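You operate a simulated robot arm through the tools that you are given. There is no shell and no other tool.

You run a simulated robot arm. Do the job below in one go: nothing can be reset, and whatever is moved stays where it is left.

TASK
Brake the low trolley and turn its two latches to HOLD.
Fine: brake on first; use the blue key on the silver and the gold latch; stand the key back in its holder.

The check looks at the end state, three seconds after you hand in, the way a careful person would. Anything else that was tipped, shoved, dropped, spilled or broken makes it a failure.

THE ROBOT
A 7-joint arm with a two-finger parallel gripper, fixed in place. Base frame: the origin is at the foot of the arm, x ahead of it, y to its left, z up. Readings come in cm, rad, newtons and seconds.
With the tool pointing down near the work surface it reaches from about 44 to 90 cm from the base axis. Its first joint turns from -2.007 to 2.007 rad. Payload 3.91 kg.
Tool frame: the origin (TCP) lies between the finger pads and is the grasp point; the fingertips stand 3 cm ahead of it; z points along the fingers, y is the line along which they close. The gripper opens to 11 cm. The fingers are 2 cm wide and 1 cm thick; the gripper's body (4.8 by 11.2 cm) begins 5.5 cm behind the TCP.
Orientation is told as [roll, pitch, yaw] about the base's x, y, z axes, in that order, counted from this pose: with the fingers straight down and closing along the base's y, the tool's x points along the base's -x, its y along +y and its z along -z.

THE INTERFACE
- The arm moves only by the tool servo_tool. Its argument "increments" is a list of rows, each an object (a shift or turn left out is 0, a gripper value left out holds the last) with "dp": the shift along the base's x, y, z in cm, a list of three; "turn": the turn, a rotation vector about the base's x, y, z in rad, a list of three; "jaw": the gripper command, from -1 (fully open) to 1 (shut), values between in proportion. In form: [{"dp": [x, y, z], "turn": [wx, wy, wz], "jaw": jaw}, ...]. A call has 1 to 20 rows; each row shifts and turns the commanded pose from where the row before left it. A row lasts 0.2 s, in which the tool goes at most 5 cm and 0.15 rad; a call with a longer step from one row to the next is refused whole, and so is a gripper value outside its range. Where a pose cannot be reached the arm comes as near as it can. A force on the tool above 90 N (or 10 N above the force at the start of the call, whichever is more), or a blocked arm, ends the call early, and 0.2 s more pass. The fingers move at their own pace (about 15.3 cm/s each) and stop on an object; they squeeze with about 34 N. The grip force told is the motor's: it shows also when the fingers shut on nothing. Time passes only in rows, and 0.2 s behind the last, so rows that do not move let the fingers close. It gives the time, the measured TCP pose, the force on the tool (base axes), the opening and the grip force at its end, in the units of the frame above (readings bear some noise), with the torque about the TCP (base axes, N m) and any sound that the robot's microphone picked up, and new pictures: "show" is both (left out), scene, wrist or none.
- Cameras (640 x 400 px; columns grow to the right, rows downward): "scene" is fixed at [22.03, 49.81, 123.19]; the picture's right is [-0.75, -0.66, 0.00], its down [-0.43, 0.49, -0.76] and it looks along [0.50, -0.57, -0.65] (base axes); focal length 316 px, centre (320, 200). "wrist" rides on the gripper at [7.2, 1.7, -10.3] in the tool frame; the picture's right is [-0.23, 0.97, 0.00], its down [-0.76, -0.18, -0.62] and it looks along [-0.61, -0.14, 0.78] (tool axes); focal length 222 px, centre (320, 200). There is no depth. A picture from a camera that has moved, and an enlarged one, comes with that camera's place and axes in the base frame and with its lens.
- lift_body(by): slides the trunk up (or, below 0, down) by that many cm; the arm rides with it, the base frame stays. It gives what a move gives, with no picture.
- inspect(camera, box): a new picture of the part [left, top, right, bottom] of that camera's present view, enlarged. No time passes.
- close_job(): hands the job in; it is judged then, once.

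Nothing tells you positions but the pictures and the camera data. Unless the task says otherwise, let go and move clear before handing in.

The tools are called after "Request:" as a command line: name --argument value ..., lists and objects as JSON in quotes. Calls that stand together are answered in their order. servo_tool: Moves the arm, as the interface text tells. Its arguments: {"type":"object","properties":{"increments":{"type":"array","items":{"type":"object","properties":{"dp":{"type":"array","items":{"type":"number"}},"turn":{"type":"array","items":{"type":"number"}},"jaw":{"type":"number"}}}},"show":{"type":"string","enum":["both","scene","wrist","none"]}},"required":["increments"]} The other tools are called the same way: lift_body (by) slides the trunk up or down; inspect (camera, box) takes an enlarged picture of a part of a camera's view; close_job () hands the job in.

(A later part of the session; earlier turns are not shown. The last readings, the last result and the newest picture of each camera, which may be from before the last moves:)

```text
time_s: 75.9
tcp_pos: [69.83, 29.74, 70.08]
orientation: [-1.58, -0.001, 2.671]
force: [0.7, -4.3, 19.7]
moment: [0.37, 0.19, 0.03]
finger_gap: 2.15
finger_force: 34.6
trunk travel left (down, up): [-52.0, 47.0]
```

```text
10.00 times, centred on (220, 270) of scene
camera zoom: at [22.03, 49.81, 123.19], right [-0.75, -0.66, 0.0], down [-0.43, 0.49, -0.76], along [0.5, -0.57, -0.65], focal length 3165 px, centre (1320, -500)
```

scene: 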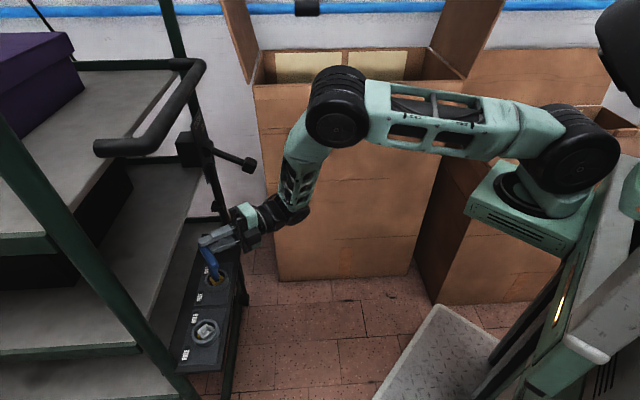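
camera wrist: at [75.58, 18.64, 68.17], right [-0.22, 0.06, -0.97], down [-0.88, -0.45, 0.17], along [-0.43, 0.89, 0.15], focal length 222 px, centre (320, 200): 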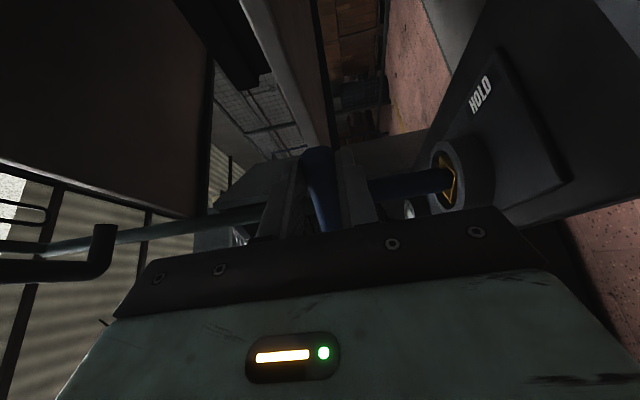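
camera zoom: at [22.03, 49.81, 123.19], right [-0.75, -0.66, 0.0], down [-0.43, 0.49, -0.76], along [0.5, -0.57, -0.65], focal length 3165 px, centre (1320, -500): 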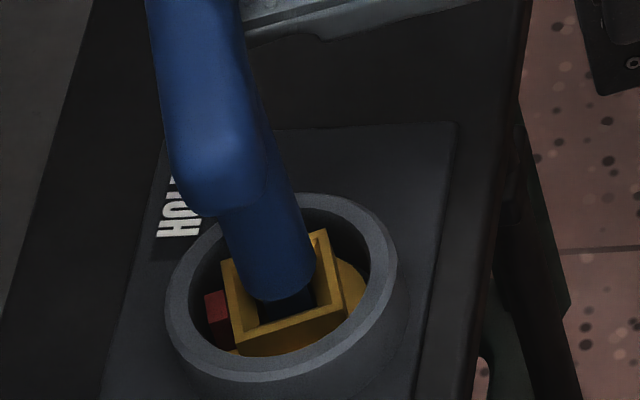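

The latch is turning smoothly with low torque, about 27° so far. I continue.

Request:
servo_tool --increments '[{"dp": [-0.141, -0.049, 0.05], "turn": [0, 0, -0.0436]}, {"dp": [-0.14, -0.048, 0], "turn": [0, 0, -0.0437]}, {"dp": [-0.145, -0.036, 0], "turn": [0, 0, -0.0436]}, {"dp": [-0.144, -0.035, 0], "turn": [0, 0, -0.0437]}, {"dp": [-0.147, -0.023, 0], "turn": [0, 0, -0.0436]}, {"dp": [-0.146, -0.023, 0], "turn": [0, 0, -0.0437]}, {"dp": [-0.149, -0.011, 0], "turn": [0, 0, -0.0436]}, {"dp": [-0.148, -0.01, 0], "turn": [0, 0, -0.0437]}, {"dp": [-0.149, 0.003, 0], "turn": [0, 0, -0.0436]}, {"dp": [-0.148, 0.003, 0], "turn": [0, 0, -0.0437]}, {"dp": [-0.148, 0.015, 0], "turn": [0, 0, -0.0436]}, {"dp": [-0.148, 0.016, 0], "turn": [0, 0, -0.0437]}, {}]' --show "both"

Request:
inspect --camera "scene" --box '[200, 250, 240, 290]'

```text
time_s: 78.7
tcp_pos: [68.12, 29.63, 70.16]
orientation: [-1.578, 0.001, 2.147]
force: [-3.6, 1.7, -2.8]
moment: [0.07, 0.31, 0.14]
finger_gap: 2.16
finger_force: 33.9
trunk travel left (down, up): [-52.0, 47.0]
camera wrist: at [63.33, 17.95, 68.3], right [-0.12, 0.19, -0.97], down [-0.94, 0.3, 0.17], along [0.32, 0.93, 0.15], focal length 222 px, centre (320, 200)
```

scene: 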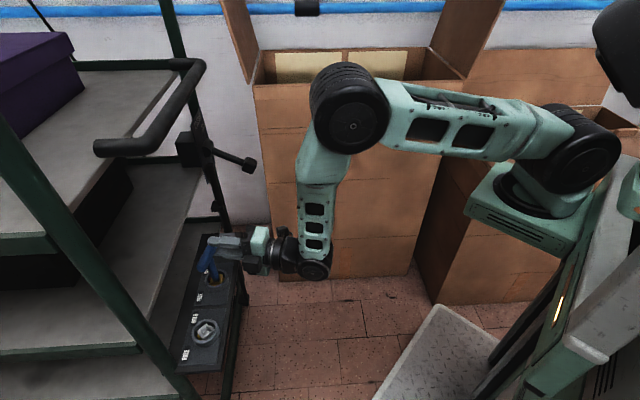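
wrist: 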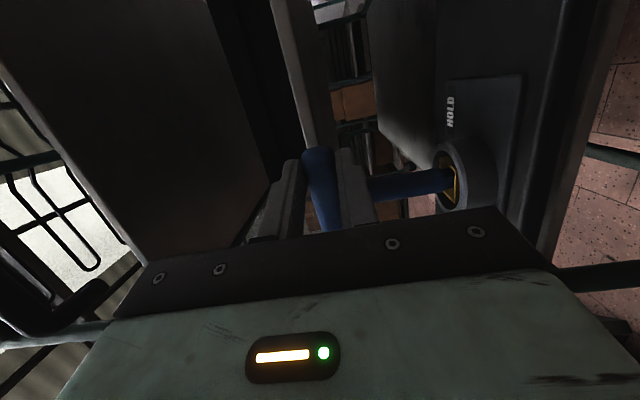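

```text
10.00 times, centred on (220, 270) of scene
camera zoom: at [22.03, 49.81, 123.19], right [-0.75, -0.66, 0.0], down [-0.43, 0.49, -0.76], along [0.5, -0.57, -0.65], focal length 3165 px, centre (1320, -500)
```

zoom: 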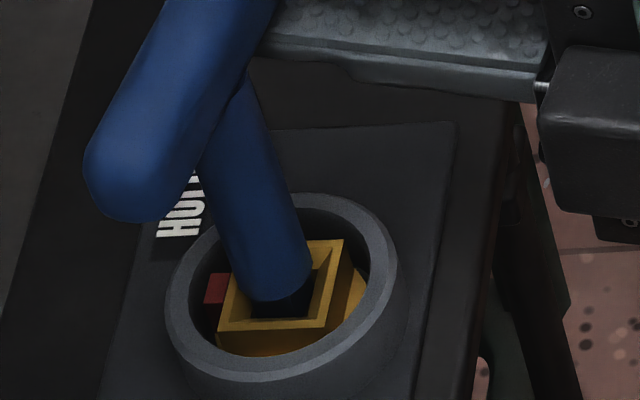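

About 57° turned, with the latch marker following towards HOLD. I continue to the full 90°.

Request:
servo_tool --increments '[{"dp": [-0.146, 0.028, -0.1], "turn": [0, 0, -0.0436]}, {"dp": [-0.145, 0.029, 0], "turn": [0, 0, -0.0437]}, {"dp": [-0.143, 0.041, 0], "turn": [0, 0, -0.0436]}, {"dp": [-0.143, 0.041, 0], "turn": [0, 0, -0.0437]}, {"dp": [-0.139, 0.053, 0], "turn": [0, 0, -0.0436]}, {"dp": [-0.138, 0.054, 0], "turn": [0, 0, -0.0437]}, {"dp": [-0.134, 0.065, 0], "turn": [0, 0, -0.0436]}, {"dp": [-0.133, 0.065, 0], "turn": [0, 0, -0.0437]}, {"dp": [-0.128, 0.077, 0], "turn": [0, 0, -0.0436]}, {"dp": [-0.127, 0.077, 0], "turn": [0, 0, -0.0437]}, {}]' --show "both"

Request:
inspect --camera "scene" --box '[200, 250, 240, 290]'

Request:
inspect --camera "wrist" --box '[340, 60, 560, 240]'

```text
time_s: 81.1
tcp_pos: [66.72, 30.05, 70.0]
orientation: [-1.577, 0.0, 1.71]
force: [-6.7, 4.5, 4.4]
moment: [0.39, 0.49, 0.26]
finger_gap: 2.16
finger_force: 33.8
trunk travel left (down, up): [-52.0, 47.0]
camera wrist: at [57.47, 21.54, 68.23], right [-0.02, 0.23, -0.97], down [-0.72, 0.67, 0.17], along [0.69, 0.71, 0.15], focal length 222 px, centre (320, 200)
```

scene: 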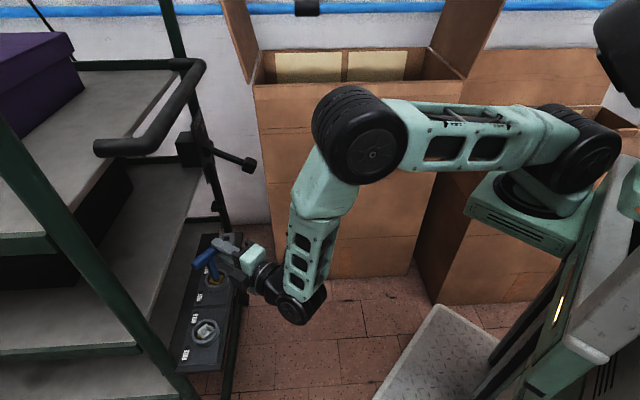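
wrist: 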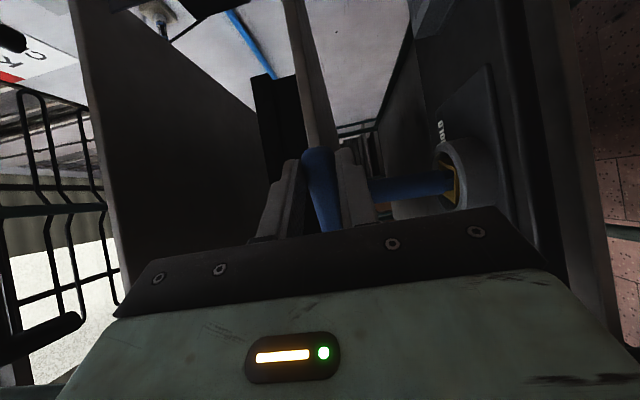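

```text
10.00 times, centred on (220, 270) of scene
camera zoom: at [22.03, 49.81, 123.19], right [-0.75, -0.66, 0.0], down [-0.43, 0.49, -0.76], along [0.5, -0.57, -0.65], focal length 3165 px, centre (1320, -500)
```

zoom: 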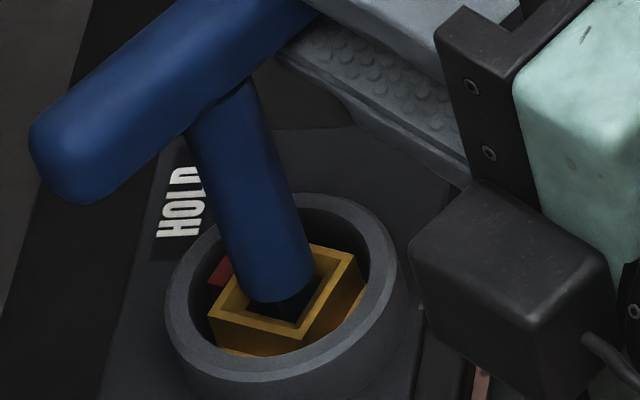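

```text
2.22 times, centred on (450, 150) of wrist
camera zoom: at [57.47, 21.54, 68.23], right [-0.02, 0.23, -0.97], down [-0.72, 0.67, 0.17], along [0.69, 0.71, 0.15], focal length 494 px, centre (31, 311)
```

zoom: 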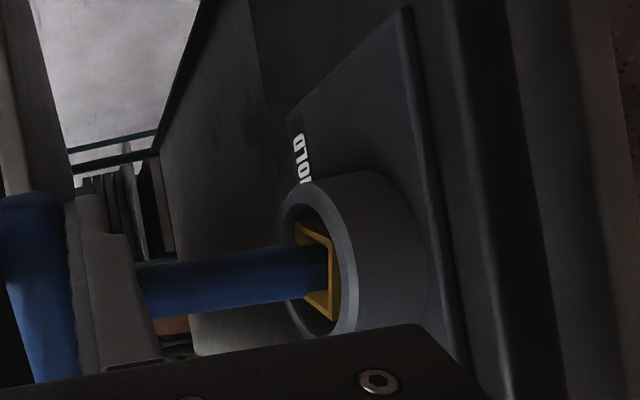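

At -82°, the latch marker is close to HOLD. I continue the last part and look for the stop.

Request:
servo_tool --increments '[{"dp": [-0.12, 0.087, 0], "turn": [0, 0, -0.0436]}, {"dp": [-0.12, 0.088, 0], "turn": [0, 0, -0.0437]}, {"dp": [-0.113, 0.097, 0], "turn": [0, 0, -0.0436]}, {"dp": [-0.112, 0.098, 0], "turn": [0, 0, -0.0437]}, {}]' --show "none"

Request:
inspect --camera "scene" --box '[200, 250, 240, 290]'

Request:
inspect --camera "wrist" --box '[400, 100, 520, 220]'

```text
time_s: 82.3
tcp_pos: [66.14, 30.34, 70.04]
orientation: [-1.579, 0.001, 1.535]
force: [-5.3, 6.5, -1.4]
moment: [0.5, 0.44, 0.3]
finger_gap: 2.16
finger_force: 34.1
trunk travel left (down, up): [-52.0, 47.0]
```

```text
10.00 times, centred on (220, 270) of scene
camera zoom: at [22.03, 49.81, 123.19], right [-0.75, -0.66, 0.0], down [-0.43, 0.49, -0.76], along [0.5, -0.57, -0.65], focal length 3165 px, centre (1320, -500)
```

zoom: 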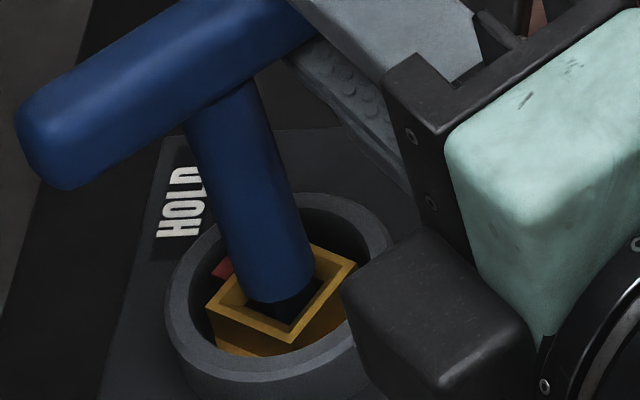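

```text
3.33 times, centred on (460, 160) of wrist
camera zoom: at [55.65, 23.61, 68.24], right [0.01, 0.23, -0.97], down [-0.6, 0.78, 0.17], along [0.8, 0.58, 0.15], focal length 740 px, centre (-147, 333)
```

zoom: 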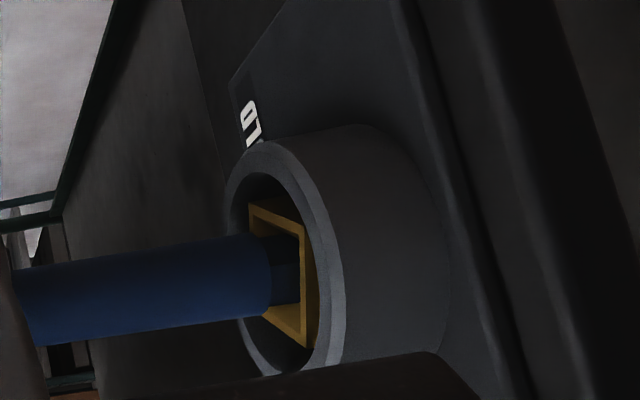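

The tool has turned 92°, but the latch's square reads only about 71° turned, so there is play in the fit. I keep turning in small steps until the latch itself reaches HOLD or its stop.

Request:
servo_tool --increments '[{"dp": [-0.103, 0.106, 0], "turn": [0, 0, -0.0436]}, {"dp": [-0.103, 0.107, 0], "turn": [0, 0, -0.0437]}, {"dp": [-0.093, 0.116, 0], "turn": [0, 0, -0.0436]}, {"dp": [-0.093, 0.116, 0], "turn": [0, 0, -0.0437]}, {}]' --show "none"

Request:
inspect --camera "scene" --box '[200, 250, 240, 290]'

Request:
inspect --camera "wrist" --box '[280, 100, 520, 240]'

```text
time_s: 83.5
tcp_pos: [66.0, 30.95, 70.03]
orientation: [-1.58, 0.001, 1.36]
force: [-5.8, -1.4, 5.3]
moment: [0.0, 0.32, 0.11]
finger_gap: 2.17
finger_force: 33.8
trunk travel left (down, up): [-52.0, 47.0]
```

```text
10.00 times, centred on (220, 270) of scene
camera zoom: at [22.03, 49.81, 123.19], right [-0.75, -0.66, 0.0], down [-0.43, 0.49, -0.76], along [0.5, -0.57, -0.65], focal length 3165 px, centre (1320, -500)
```

zoom: 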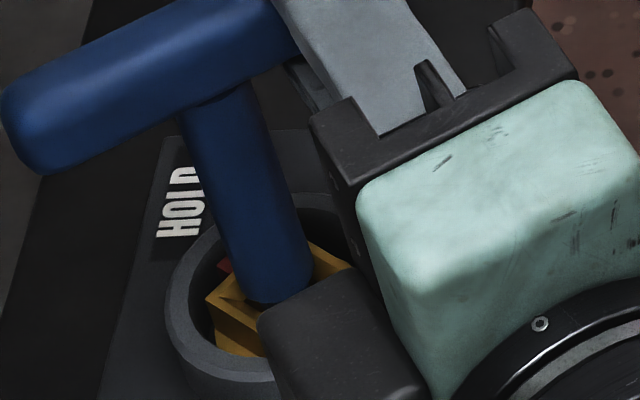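

```text
2.67 times, centred on (400, 170) of wrist
camera zoom: at [54.31, 26.08, 68.24], right [0.06, 0.22, -0.97], down [-0.45, 0.88, 0.17], along [0.89, 0.43, 0.15], focal length 592 px, centre (107, 280)
```

zoom: 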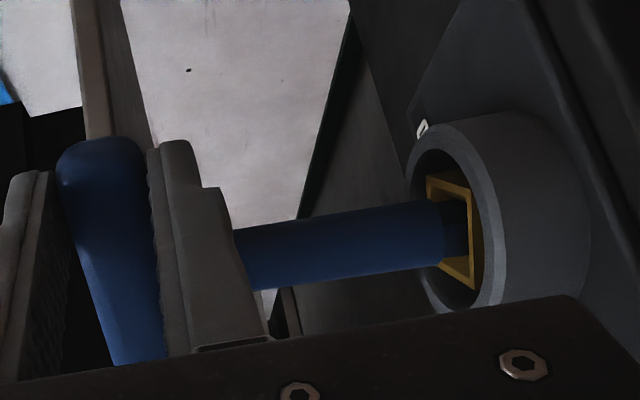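

The latch continues to follow. I keep going a further 10°.

Request:
servo_tool --increments '[{"dp": [-0.083, 0.123, 0], "turn": [0, 0, -0.0436]}, {"dp": [-0.083, 0.124, 0], "turn": [0, 0, -0.0437]}, {"dp": [-0.072, 0.13, 0], "turn": [0, 0, -0.0436]}, {"dp": [-0.072, 0.13, 0], "turn": [0, 0, -0.0437]}, {}]' --show "both"

Request:
inspect --camera "scene" --box '[200, 250, 240, 290]'

Request:
inspect --camera "wrist" --box '[280, 100, 520, 240]'

```text
time_s: 84.7
tcp_pos: [65.58, 31.39, 70.03]
orientation: [-1.577, -0.001, 1.188]
force: [-7.3, -1.3, 6.8]
moment: [0.06, 0.4, 0.13]
finger_gap: 2.16
finger_force: 34.3
trunk travel left (down, up): [-52.0, 47.0]
camera wrist: at [53.28, 28.7, 68.27], right [0.09, 0.21, -0.97], down [-0.29, 0.94, 0.17], along [0.95, 0.27, 0.15], focal length 222 px, centre (320, 200)
```

scene: 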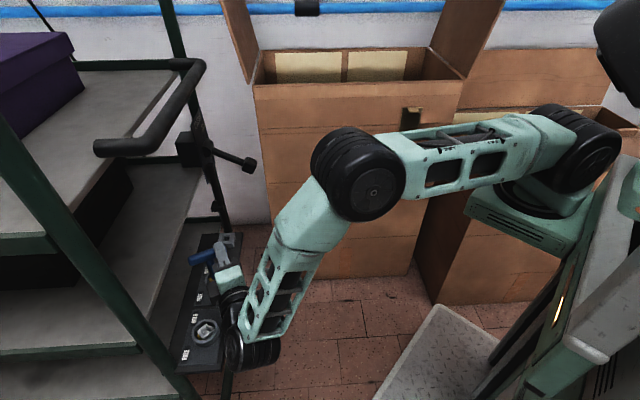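
wrist: 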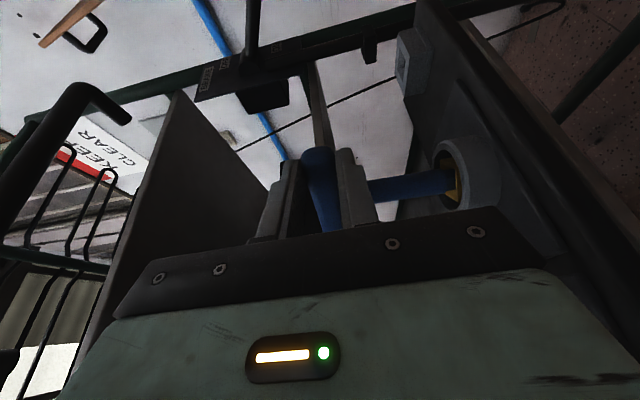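

```text
10.00 times, centred on (220, 270) of scene
camera zoom: at [22.03, 49.81, 123.19], right [-0.75, -0.66, 0.0], down [-0.43, 0.49, -0.76], along [0.5, -0.57, -0.65], focal length 3165 px, centre (1320, -500)
```

zoom: 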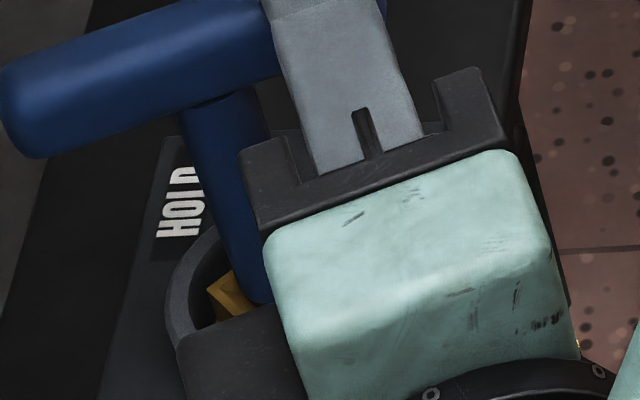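

```text
2.67 times, centred on (400, 170) of wrist
camera zoom: at [53.28, 28.7, 68.27], right [0.09, 0.21, -0.97], down [-0.29, 0.94, 0.17], along [0.95, 0.27, 0.15], focal length 592 px, centre (107, 280)
```

zoom: 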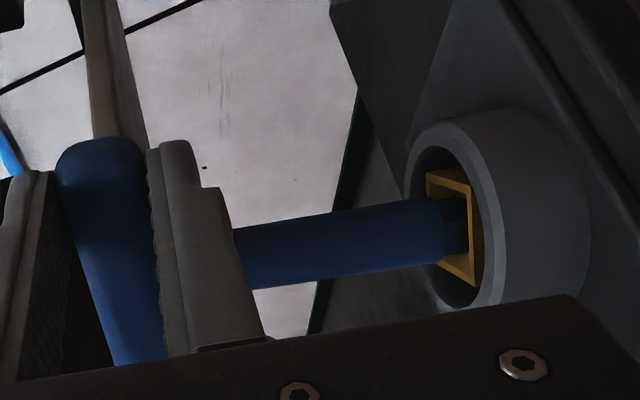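

The latch square now reads about -85° to -90° from FREE. I'll give it a little more until it stops, checking torque.

Request:
servo_tool --increments '[{"dp": [-0.06, 0.136, 0], "turn": [0, 0, -0.0436]}, {"dp": [-0.06, 0.136, 0], "turn": [0, 0, -0.0437]}, {}]' --show "none"

Request:
inspect --camera "wrist" --box '[400, 130, 500, 220]'

Request:
servo_tool --increments '[{"dp": [-0.05, 0.14, 0], "turn": [0, 0, -0.0436]}, {"dp": [-0.05, 0.14, 0], "turn": [0, 0, -0.0437]}, {}]' --show "none"

Request:
inspect --camera "wrist" --box '[400, 130, 500, 220]'

```text
time_s: 85.5
tcp_pos: [65.48, 31.77, 70.17]
orientation: [-1.579, -0.002, 1.101]
force: [-10.7, -0.7, 11.5]
moment: [0.0, 0.35, 0.51]
finger_gap: 2.16
finger_force: 33.5
trunk travel left (down, up): [-52.0, 47.0]
```

```text
4.44 times, centred on (450, 175) of wrist
camera zoom: at [52.98, 30.06, 68.26], right [0.11, 0.2, -0.97], down [-0.21, 0.96, 0.17], along [0.97, 0.19, 0.15], focal length 987 px, centre (-258, 311)
```

zoom: 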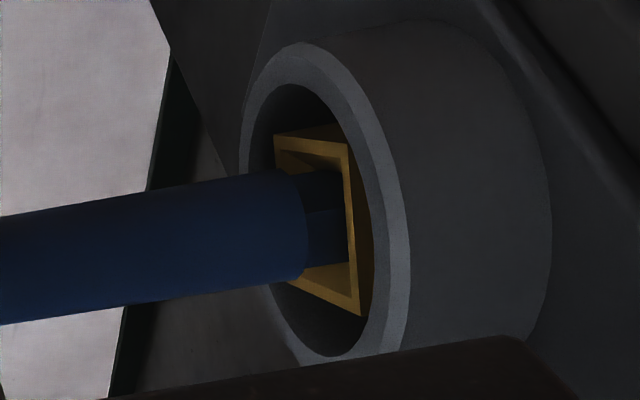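

```text
time_s: 86.3
tcp_pos: [65.47, 32.05, 69.95]
orientation: [-1.578, 0.001, 1.011]
force: [-8.2, 1.3, 13.1]
moment: [0.03, 0.16, 0.67]
finger_gap: 2.17
finger_force: 33.8
trunk travel left (down, up): [-52.0, 47.0]
```

```text
4.44 times, centred on (450, 175) of wrist
camera zoom: at [52.8, 31.41, 68.26], right [0.13, 0.19, -0.97], down [-0.13, 0.98, 0.17], along [0.98, 0.1, 0.15], focal length 987 px, centre (-258, 311)
```

zoom: 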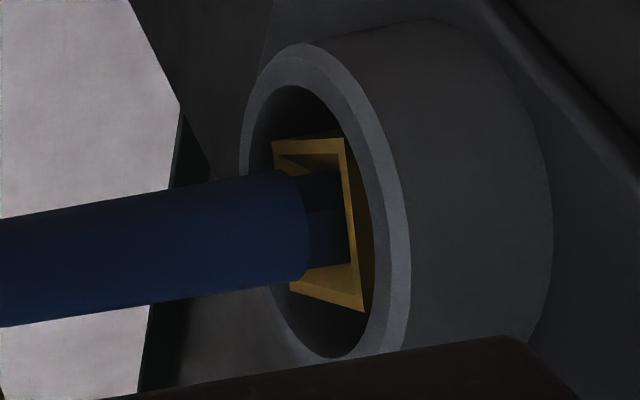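

Torque rises to 0.67 N·m and the gold square reads -90° from FREE, so it is against its HOLD stop. I rotate the key back 30° through its play to free it, then lift it out.

Request:
servo_tool --increments '[{"dp": [0.048, -0.14, 0], "turn": [0, 0, 0.0436]}, {"dp": [0.048, -0.141, 0], "turn": [0, 0, 0.0437]}, {"dp": [0.06, -0.136, 0], "turn": [0, 0, 0.0436]}, {"dp": [0.061, -0.135, 0], "turn": [0, 0, 0.0437]}, {"dp": [0.072, -0.13, 0], "turn": [0, 0, 0.0436]}, {"dp": [0.072, -0.13, 0], "turn": [0, 0, 0.0437]}, {}]' --show "none"

Request:
inspect --camera "wrist" --box '[400, 130, 500, 220]'

```text
time_s: 87.9
tcp_pos: [65.79, 31.2, 70.05]
orientation: [-1.579, -0.001, 1.273]
force: [-6.9, -0.2, 16.8]
moment: [0.3, 0.08, 0.13]
finger_gap: 2.13
finger_force: 34.0
trunk travel left (down, up): [-52.0, 47.0]
```

```text
4.44 times, centred on (450, 175) of wrist
camera zoom: at [53.81, 27.31, 68.22], right [0.07, 0.22, -0.97], down [-0.38, 0.91, 0.17], along [0.92, 0.35, 0.15], focal length 987 px, centre (-258, 311)
```

zoom: 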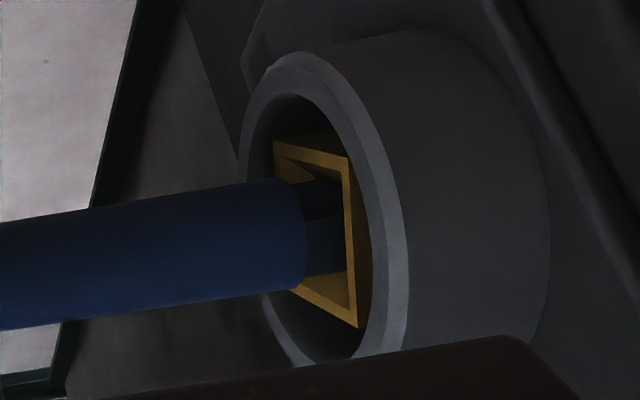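

The gold turned back about 10° with the key because the tip binds in the socket. I'll turn forward to the HOLD stop again and lift the key straight out while it still presses towards HOLD.

Request:
servo_tool --increments '[{"dp": [-0.072, 0.13, 0.05], "turn": [0, 0, -0.0436]}, {"dp": [-0.072, 0.13, 0.05], "turn": [0, 0, -0.0437]}, {"dp": [-0.061, 0.135, 0], "turn": [0, 0, -0.0436]}, {"dp": [-0.06, 0.136, 0], "turn": [0, 0, -0.0437]}, {"dp": [-0.048, 0.141, 0], "turn": [0, 0, -0.0436]}, {"dp": [-0.048, 0.14, 0], "turn": [0, 0, -0.0437]}, {}]' --show "none"

Request:
inspect --camera "wrist" --box '[400, 130, 500, 220]'

```text
time_s: 89.5
tcp_pos: [65.35, 32.03, 70.09]
orientation: [-1.577, 0.0, 1.012]
force: [-6.2, 3.2, 6.0]
moment: [0.13, 0.16, 0.68]
finger_gap: 2.13
finger_force: 34.0
trunk travel left (down, up): [-52.0, 47.0]
```

```text
4.44 times, centred on (450, 175) of wrist
camera zoom: at [52.74, 31.39, 68.28], right [0.13, 0.19, -0.97], down [-0.13, 0.98, 0.17], along [0.98, 0.1, 0.15], focal length 987 px, centre (-258, 311)
```

zoom: 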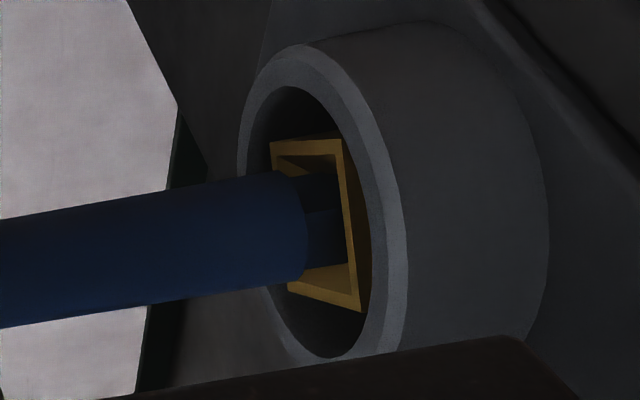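

Back at the HOLD stop, with 0.68 N·m holding it there. Now I lift straight up.

Request:
servo_tool --increments '[{"dp": [0, 0, 0.25]}, {"dp": [0, 0, 0.25]}, {"dp": [0, 0, 0.3]}, {"dp": [0, 0, 0.4]}, {"dp": [0, 0, 0.6]}, {"dp": [0, 0, 0.8]}, {"dp": [0, 0, 1]}, {"dp": [0, 0, 1]}, {}]' --show "both"

Request:
inspect --camera "wrist" --box '[380, 110, 540, 230]'

Request:
inspect --camera "scene" --box '[180, 220, 260, 300]'

```text
time_s: 91.5
tcp_pos: [65.49, 32.12, 73.69]
orientation: [-1.563, 0.011, 1.021]
force: [4.0, 13.0, -68.5]
moment: [1.1, 1.37, 0.81]
finger_gap: 8.83
finger_force: 33.5
trunk travel left (down, up): [-52.0, 47.0]
camera wrist: at [52.89, 31.43, 72.14], right [0.1, 0.19, -0.98], down [-0.13, 0.98, 0.17], along [0.99, 0.11, 0.13], focal length 222 px, centre (320, 200)
```

scene: 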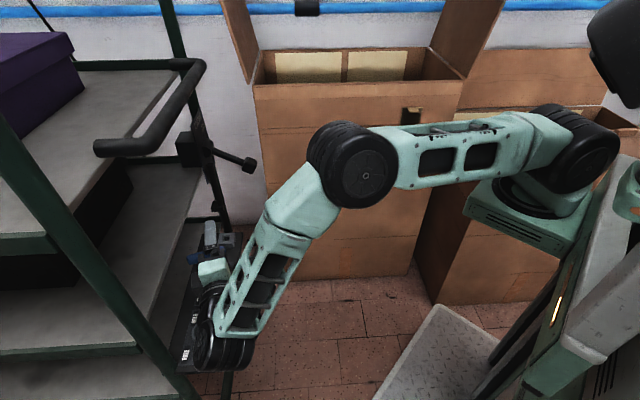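
wrist: 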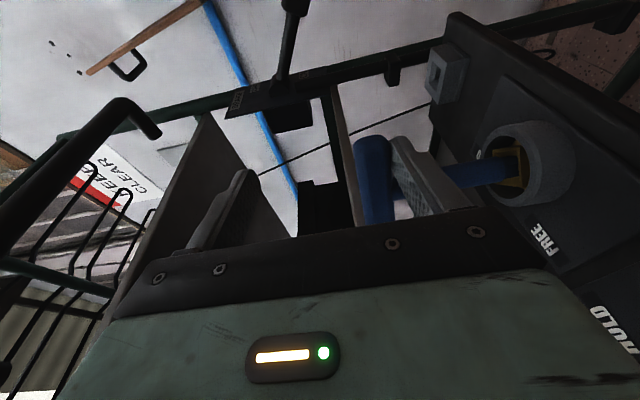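

```text
3.33 times, centred on (460, 170) of wrist
camera zoom: at [52.89, 31.43, 72.14], right [0.1, 0.19, -0.98], down [-0.13, 0.98, 0.17], along [0.99, 0.11, 0.13], focal length 740 px, centre (-147, 300)
```

zoom: 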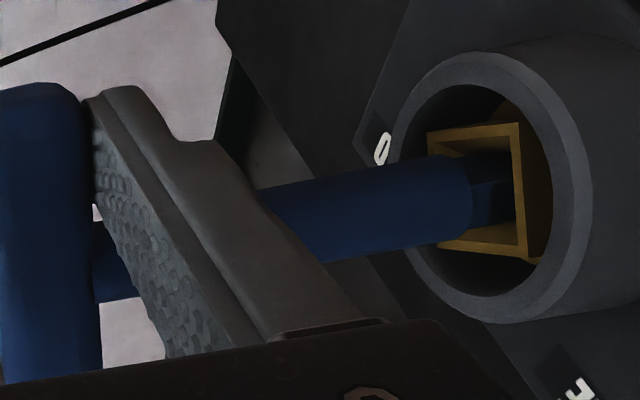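

```text
5.00 times, centred on (220, 260) of scene
camera zoom: at [22.03, 49.81, 123.19], right [-0.75, -0.66, 0.0], down [-0.43, 0.49, -0.76], along [0.5, -0.57, -0.65], focal length 1582 px, centre (820, -100)
```

zoom: 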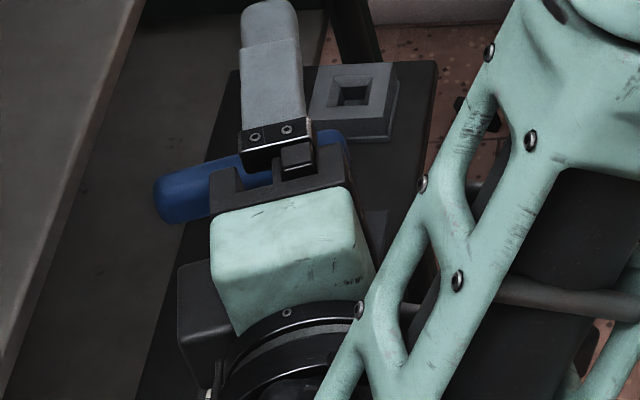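

The key is wedged by the turning torque, so the pull only spread the fingers. It is still standing in the socket with the lower finger hooked under the bar. I lower back so the fingers close on the bar again, then I'll unload torque and down-force before extracting.

Request:
servo_tool --increments '[{"dp": [0, 0, -0.7]}, {"dp": [0, 0, -0.8]}, {"dp": [0, 0, -0.8]}, {"dp": [0, 0, -0.8]}, {"dp": [0, 0, -0.5]}, {}]' --show "both"

Request:
inspect --camera "wrist" --box '[280, 100, 540, 240]'

```text
time_s: 92.9
tcp_pos: [65.36, 32.13, 70.42]
orientation: [-1.567, 0.006, 1.02]
force: [3.0, 11.2, -55.4]
moment: [0.55, 1.32, 0.72]
finger_gap: 2.13
finger_force: 33.6
trunk travel left (down, up): [-52.0, 47.0]
camera wrist: at [52.78, 31.38, 68.79], right [0.11, 0.19, -0.98], down [-0.13, 0.98, 0.17], along [0.99, 0.11, 0.13], focal length 222 px, centre (320, 200)
```

scene: 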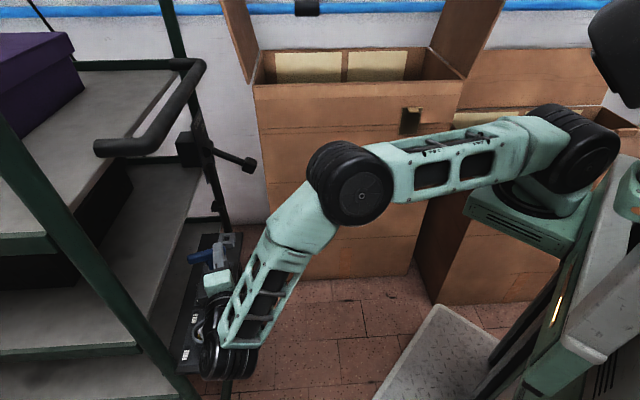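
wrist: 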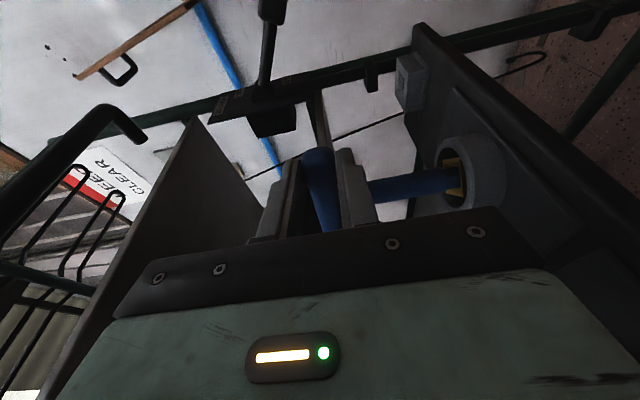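

```text
2.46 times, centred on (410, 170) of wrist
camera zoom: at [52.78, 31.38, 68.79], right [0.11, 0.19, -0.98], down [-0.13, 0.98, 0.17], along [0.99, 0.11, 0.13], focal length 547 px, centre (98, 274)
```

zoom: 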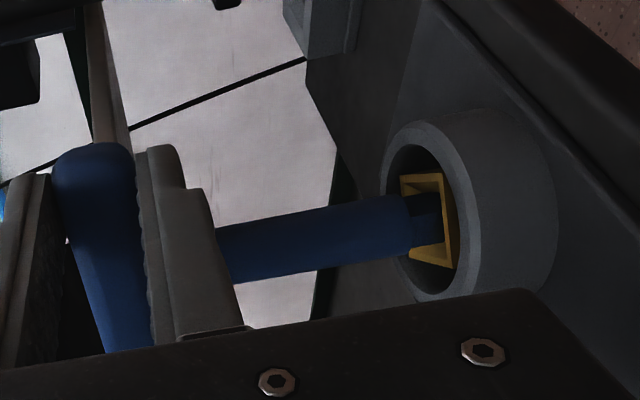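

The grip on the bar is re-formed. I reduce the upward pull and rotate back in small steps, so the key lifts off as soon as the torque is unloaded and the latch stays at HOLD.

Request:
servo_tool --increments '[{"dp": [0, 0, -0.35]}, {"dp": [0.048, -0.14, 0], "turn": [0, 0, 0.0436]}, {}]' --show "none"

Request:
inspect --camera "wrist" --box '[400, 130, 500, 220]'

```text
time_s: 93.7
tcp_pos: [65.37, 31.8, 70.44]
orientation: [-1.571, 0.003, 1.059]
force: [-1.8, 7.4, -37.7]
moment: [0.3, 1.27, 0.52]
finger_gap: 2.16
finger_force: 33.8
trunk travel left (down, up): [-52.0, 47.0]
```

```text
4.44 times, centred on (450, 175) of wrist
camera zoom: at [52.89, 30.71, 68.71], right [0.11, 0.19, -0.97], down [-0.17, 0.97, 0.17], along [0.98, 0.15, 0.14], focal length 987 px, centre (-258, 311)
```

zoom: 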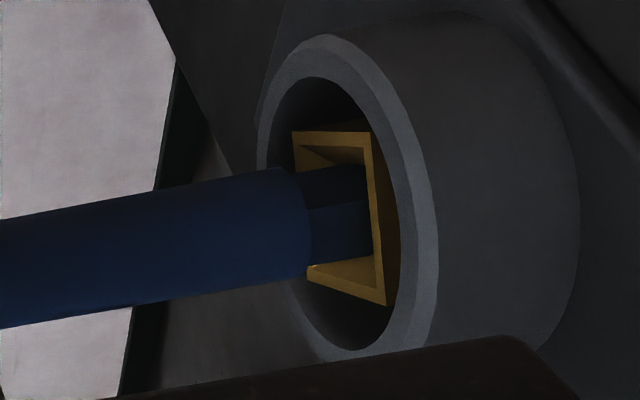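

Request:
servo_tool --increments '[{"dp": [0.048, -0.141, 0], "turn": [0, 0, 0.0437]}, {}]' --show "none"

Request:
inspect --camera "wrist" --box '[400, 130, 500, 220]'

Request:
servo_tool --increments '[{"dp": [0.06, -0.136, 0], "turn": [0, 0, 0.0436]}, {}]' --show "none"

Request:
inspect --camera "wrist" --box '[400, 130, 500, 220]'

```text
time_s: 94.3
tcp_pos: [65.57, 31.68, 70.69]
orientation: [-1.575, 0.002, 1.101]
force: [-5.1, 5.6, -25.2]
moment: [0.18, 1.19, 0.41]
finger_gap: 2.16
finger_force: 34.0
trunk travel left (down, up): [-52.0, 47.0]
```

```text
4.44 times, centred on (450, 175) of wrist
camera zoom: at [53.01, 30.03, 68.87], right [0.11, 0.2, -0.97], down [-0.21, 0.96, 0.17], along [0.97, 0.19, 0.14], focal length 987 px, centre (-258, 311)
```

zoom: 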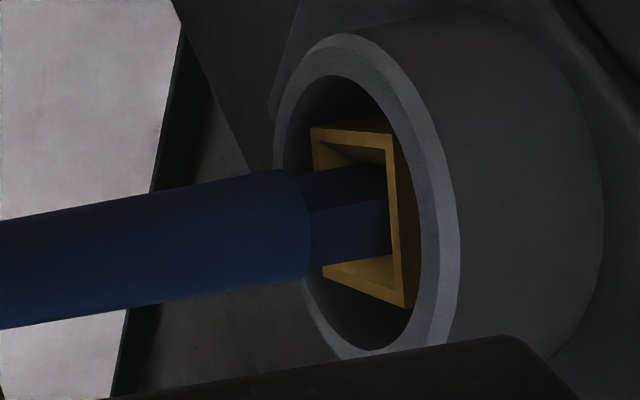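

```text
time_s: 94.9
tcp_pos: [65.54, 31.64, 70.98]
orientation: [-1.581, -0.002, 1.144]
force: [-0.9, 0.2, -0.9]
moment: [0.0, 0.07, 0.01]
finger_gap: 2.13
finger_force: 34.2
trunk travel left (down, up): [-52.0, 47.0]
```

```text
4.44 times, centred on (450, 175) of wrist
camera zoom: at [53.17, 29.31, 69.01], right [0.1, 0.2, -0.97], down [-0.25, 0.95, 0.17], along [0.96, 0.23, 0.15], focal length 987 px, centre (-258, 311)
```

zoom: 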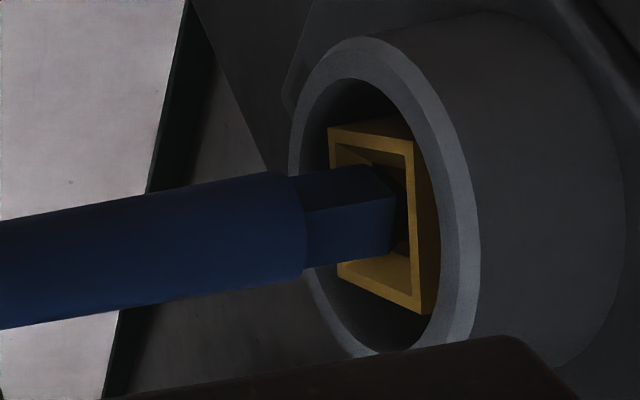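

The key came free with near-zero force, and the latch stayed put. I lift it clear.

Request:
servo_tool --increments '[{"dp": [0, 0, 0.5]}, {"dp": [0, 0, 0.7]}, {"dp": [0, 0, 1]}, {"dp": [0, 0, 1]}, {"dp": [0, 0, 1]}, {"dp": [0, 0, 1]}, {}]' --show "both"

Request:
inspect --camera "wrist" --box '[400, 100, 600, 240]'

Request:
inspect --camera "scene" --box '[180, 220, 260, 320]'

```text
time_s: 96.5
tcp_pos: [65.65, 31.66, 75.94]
orientation: [-1.579, 0.0, 1.141]
force: [0.9, 0.8, -2.2]
moment: [-0.01, 0.03, -0.01]
finger_gap: 2.11
finger_force: 33.8
trunk travel left (down, up): [-52.0, 47.0]
camera wrist: at [53.17, 29.35, 74.12], right [0.1, 0.2, -0.97], down [-0.25, 0.95, 0.17], along [0.96, 0.23, 0.15], focal length 222 px, centre (320, 200)
```

scene: 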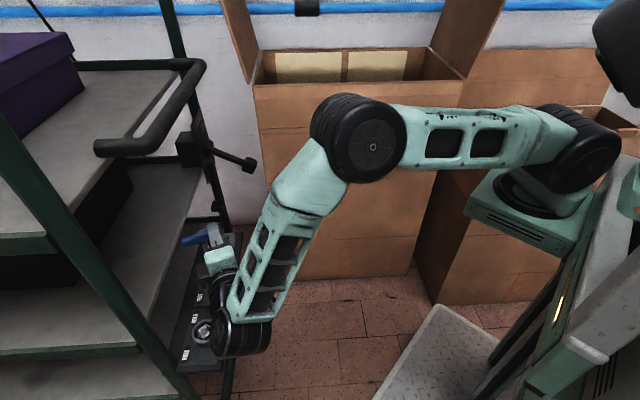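
wrist: 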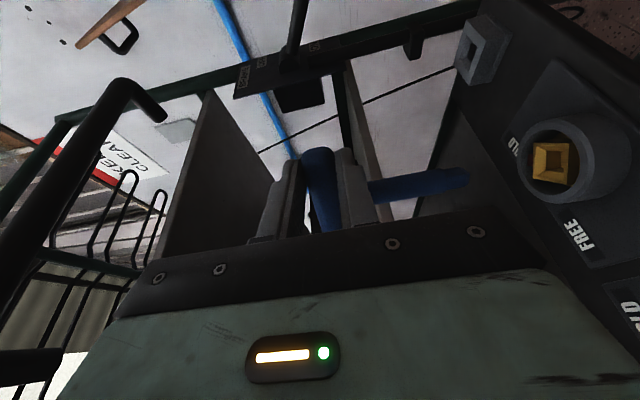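

```text
2.86 times, centred on (500, 170) of wrist
camera zoom: at [53.17, 29.35, 74.12], right [0.1, 0.2, -0.97], down [-0.25, 0.95, 0.17], along [0.96, 0.23, 0.15], focal length 635 px, centre (-194, 286)
```

zoom: 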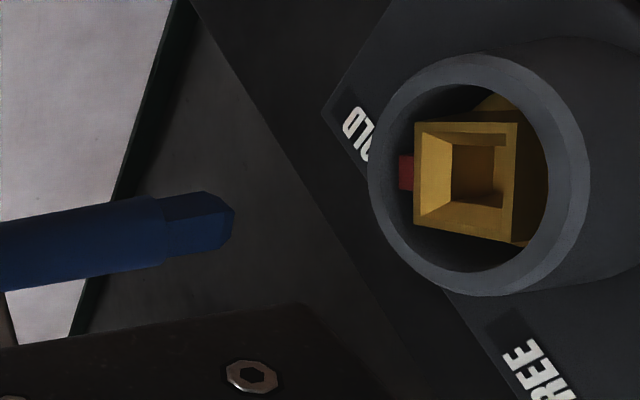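

```text
4.00 times, centred on (220, 270) of scene
camera zoom: at [22.03, 49.81, 123.19], right [-0.75, -0.66, 0.0], down [-0.43, 0.49, -0.76], along [0.5, -0.57, -0.65], focal length 1266 px, centre (720, -80)
```

zoom: 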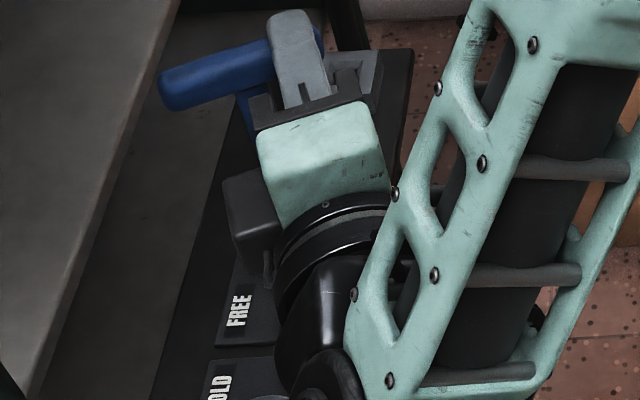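

Gold is at HOLD: the red marker is on the +x side next to the HOLD label, and the square is aligned. The key is still firmly held. Next I swing the hand round and carry the key to above the silver latch.

Request:
servo_tool --increments '[{"dp": [-0.1, 0.1, 0.5], "turn": [0, 0, 0.06]}, {"dp": [-0.2, 0.3, 0.5], "turn": [0, 0, 0.08]}, {"dp": [-0.2, 0.3, 0], "turn": [0, 0, 0.08]}, {"dp": [-0.2, 0.3, 0], "turn": [0, 0, 0.08]}, {"dp": [-0.2, 0.3, 0], "turn": [0, 0, 0.08]}, {"dp": [-0.2, 0.3, 0], "turn": [0, 0, 0.08]}, {"dp": [-0.2, 0.3, 0], "turn": [0, 0, 0.08]}, {"dp": [-0.2, 0.3, 0], "turn": [0, 0, 0.08]}, {"dp": [-0.2, 0.3, 0], "turn": [0, 0, 0.08]}, {"dp": [-0.2, 0.3, 0], "turn": [0, 0, 0.08]}, {"dp": [-0.2, 0.3, 0], "turn": [0, 0, 0.08]}, {}]' --show "both"

```text
time_s: 99.1
tcp_pos: [63.39, 34.73, 76.94]
orientation: [-1.577, 0.002, 2.004]
force: [-0.2, -0.4, -1.7]
moment: [-0.01, -0.01, 0.01]
finger_gap: 2.14
finger_force: 34.2
trunk travel left (down, up): [-52.0, 47.0]
camera wrist: at [57.09, 23.88, 75.16], right [-0.09, 0.21, -0.97], down [-0.89, 0.43, 0.17], along [0.45, 0.88, 0.15], focal length 222 px, centre (320, 200)
```

scene: 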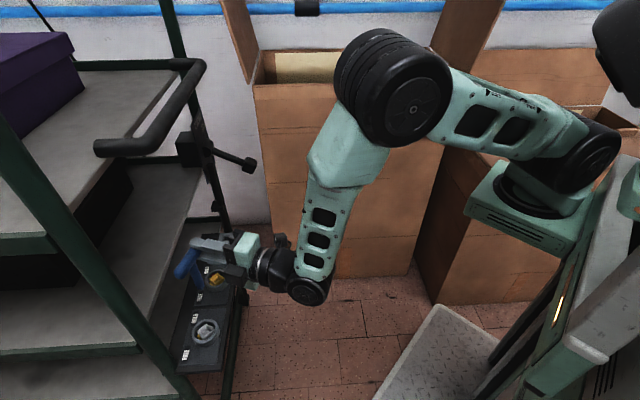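
wrist: 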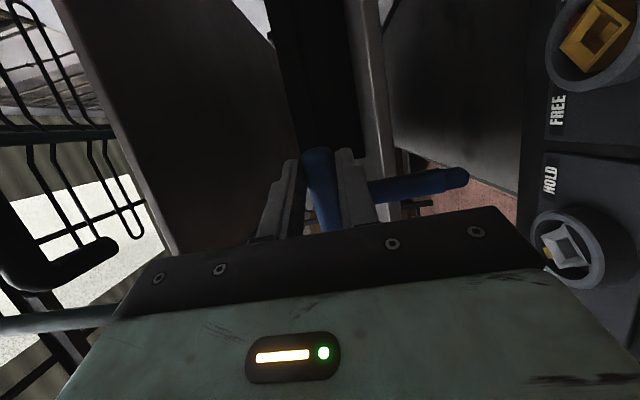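

Request:
servo_tool --increments '[{"dp": [-0.18, 0.3, 0], "turn": [0, 0, 0.08]}, {"dp": [-0.18, 0.35, 0], "turn": [0, 0, 0.08]}, {"dp": [-0.18, 0.35, 0], "turn": [0, 0, 0.08]}, {"dp": [-0.18, 0.35, 0], "turn": [0, 0, 0.08]}, {"dp": [-0.18, 0.35, 0], "turn": [0, 0, 0.08]}, {"dp": [-0.18, 0.35, 0], "turn": [0, 0, 0.08]}, {"dp": [-0.18, 0.35, 0], "turn": [0, 0, 0.08]}, {"dp": [-0.18, 0.35, 0], "turn": [0, 0, 0.08]}, {"dp": [-0.18, 0.35, 0], "turn": [0, 0, 0.08]}, {"dp": [-0.18, 0.35, 0], "turn": [0, 0, 0.08]}, {"dp": [-0.18, 0.35, 0], "turn": [0, 0, 0.07]}, {}]' --show "both"

Request:
inspect --camera "scene" --box '[165, 270, 245, 370]'

Request:
inspect --camera "wrist" --box '[340, 80, 640, 260]'

```text
time_s: 101.7
tcp_pos: [61.52, 38.5, 76.86]
orientation: [-1.578, 0.0, 2.872]
force: [-0.8, -0.5, -1.5]
moment: [-0.06, -0.03, 0.03]
finger_gap: 2.15
finger_force: 33.8
trunk travel left (down, up): [-52.0, 47.0]
camera wrist: at [65.66, 26.65, 75.14], right [-0.22, 0.07, -0.97], down [-0.9, -0.4, 0.17], along [-0.38, 0.91, 0.15], focal length 222 px, centre (320, 200)
```

scene: 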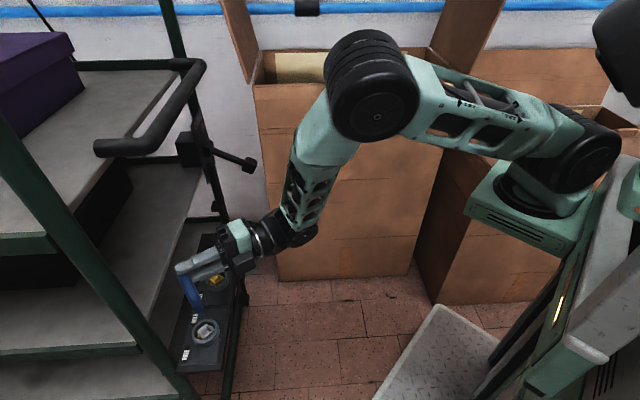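
wrist: 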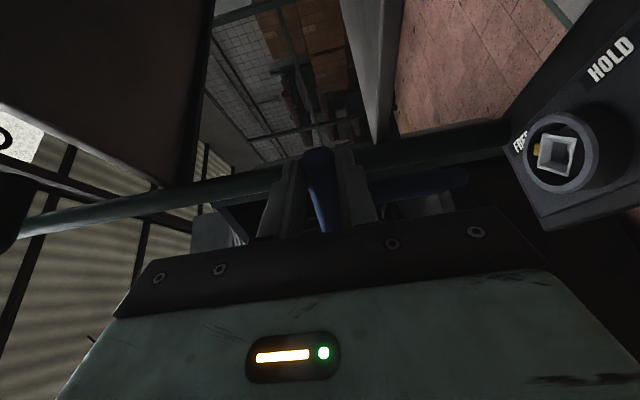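

```text
4.00 times, centred on (205, 320) of scene
camera zoom: at [22.03, 49.81, 123.19], right [-0.75, -0.66, 0.0], down [-0.43, 0.49, -0.76], along [0.5, -0.57, -0.65], focal length 1266 px, centre (780, -280)
```

zoom: 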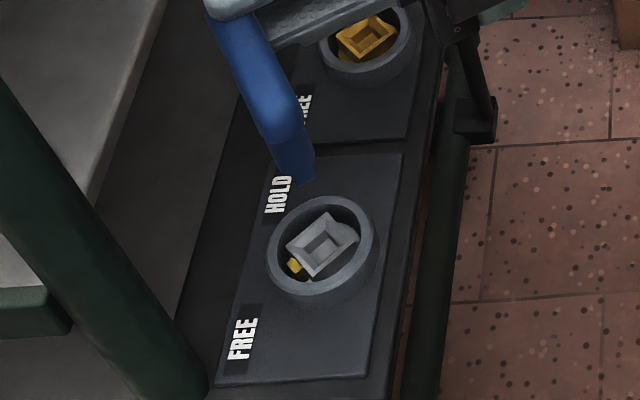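

```text
2.13 times, centred on (490, 170) of wrist
camera zoom: at [65.66, 26.65, 75.14], right [-0.22, 0.07, -0.97], down [-0.9, -0.4, 0.17], along [-0.38, 0.91, 0.15], focal length 474 px, centre (-43, 264)
```

zoom: 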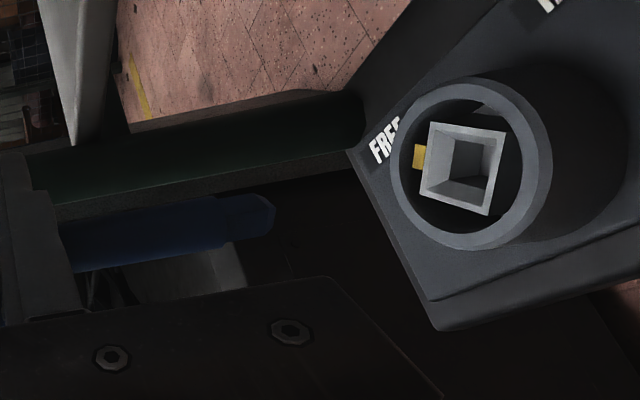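

The tip is at (59.4, 41.3, 67.8) and the silver socket at (59.56, 41.69, 62.2). I correct by (0.16, 0.39) and lower to the funnel.

Request:
servo_tool --increments '[{"dp": [0.16, 0.39, 0]}, {"dp": [0, 0, -1]}, {"dp": [0, 0, -1]}, {"dp": [0, 0, -1]}, {"dp": [0, 0, -1]}, {"dp": [0, 0, -0.8]}, {}]' --show "none"

Request:
inspect --camera "scene" --box '[175, 300, 235, 360]'

Request:
inspect --camera "wrist" --box '[380, 100, 560, 240]'

```text
time_s: 103.3
tcp_pos: [61.57, 38.84, 72.14]
orientation: [-1.578, 0.001, 2.873]
force: [0.2, 0.1, -1.2]
moment: [-0.04, -0.05, -0.03]
finger_gap: 2.14
finger_force: 34.3
trunk travel left (down, up): [-52.0, 47.0]
```

```text
6.67 times, centred on (205, 330) of scene
camera zoom: at [22.03, 49.81, 123.19], right [-0.75, -0.66, 0.0], down [-0.43, 0.49, -0.76], along [0.5, -0.57, -0.65], focal length 2110 px, centre (1087, -667)
```

zoom: 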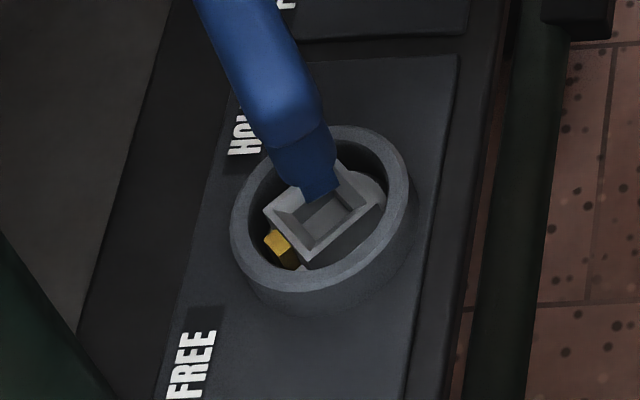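

```text
2.86 times, centred on (470, 170) of wrist
camera zoom: at [65.77, 27.05, 70.3], right [-0.22, 0.07, -0.97], down [-0.9, -0.4, 0.17], along [-0.38, 0.91, 0.15], focal length 635 px, centre (-109, 286)
```

zoom: 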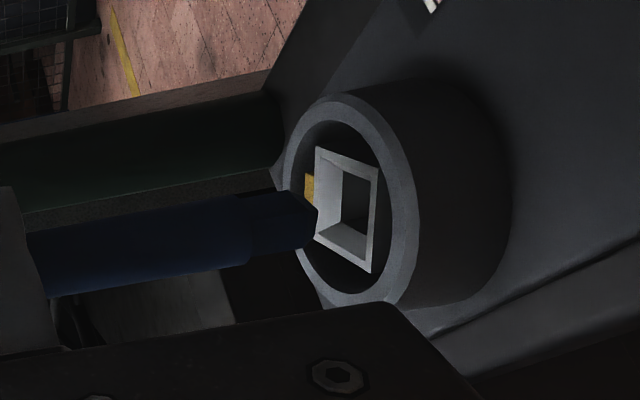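

Nearly centred. I shift +0.2 in x and lower into the silver socket.

Request:
servo_tool --increments '[{"dp": [0.2, 0, 0]}, {"dp": [0, 0, -0.5]}, {"dp": [0, 0, -0.5]}, {"dp": [0, 0, -0.4]}, {}]' --show "none"

Request:
inspect --camera "scene" --box '[175, 300, 235, 360]'

Request:
servo_tool --increments '[{"dp": [0, 0, -0.25]}, {}]' --show "none"

Request:
inspect --camera "wrist" --box '[380, 100, 560, 240]'

```text
time_s: 104.5
tcp_pos: [61.56, 38.8, 70.76]
orientation: [-1.58, 0.0, 2.872]
force: [-2.8, 1.3, 2.7]
moment: [0.18, 0.26, 0.07]
finger_gap: 2.16
finger_force: 34.1
trunk travel left (down, up): [-52.0, 47.0]
```

```text
6.67 times, centred on (205, 330) of scene
camera zoom: at [22.03, 49.81, 123.19], right [-0.75, -0.66, 0.0], down [-0.43, 0.49, -0.76], along [0.5, -0.57, -0.65], focal length 2110 px, centre (1087, -667)
```

zoom: 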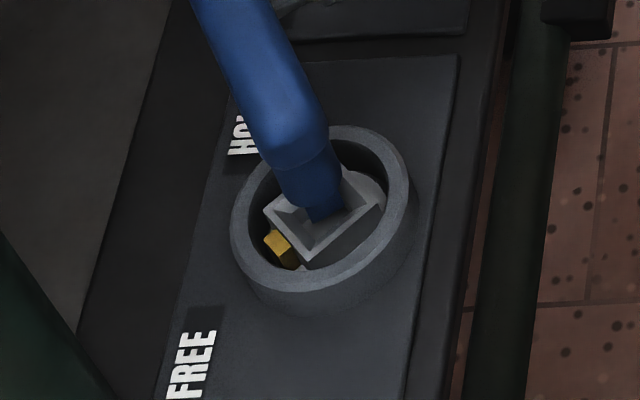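

```text
time_s: 105.1
tcp_pos: [61.76, 38.98, 70.59]
orientation: [-1.58, -0.001, 2.872]
force: [-2.8, 2.6, 7.4]
moment: [0.43, 0.38, 0.05]
finger_gap: 2.13
finger_force: 33.9
trunk travel left (down, up): [-52.0, 47.0]
```

```text
2.86 times, centred on (470, 170) of wrist
camera zoom: at [65.95, 27.15, 68.77], right [-0.22, 0.07, -0.97], down [-0.9, -0.4, 0.17], along [-0.38, 0.91, 0.15], focal length 635 px, centre (-109, 286)
```

zoom: 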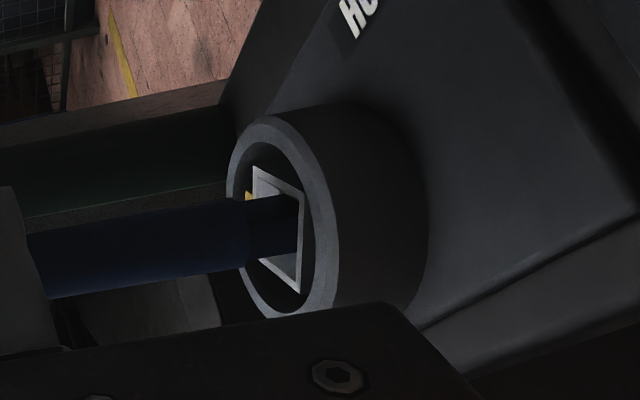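

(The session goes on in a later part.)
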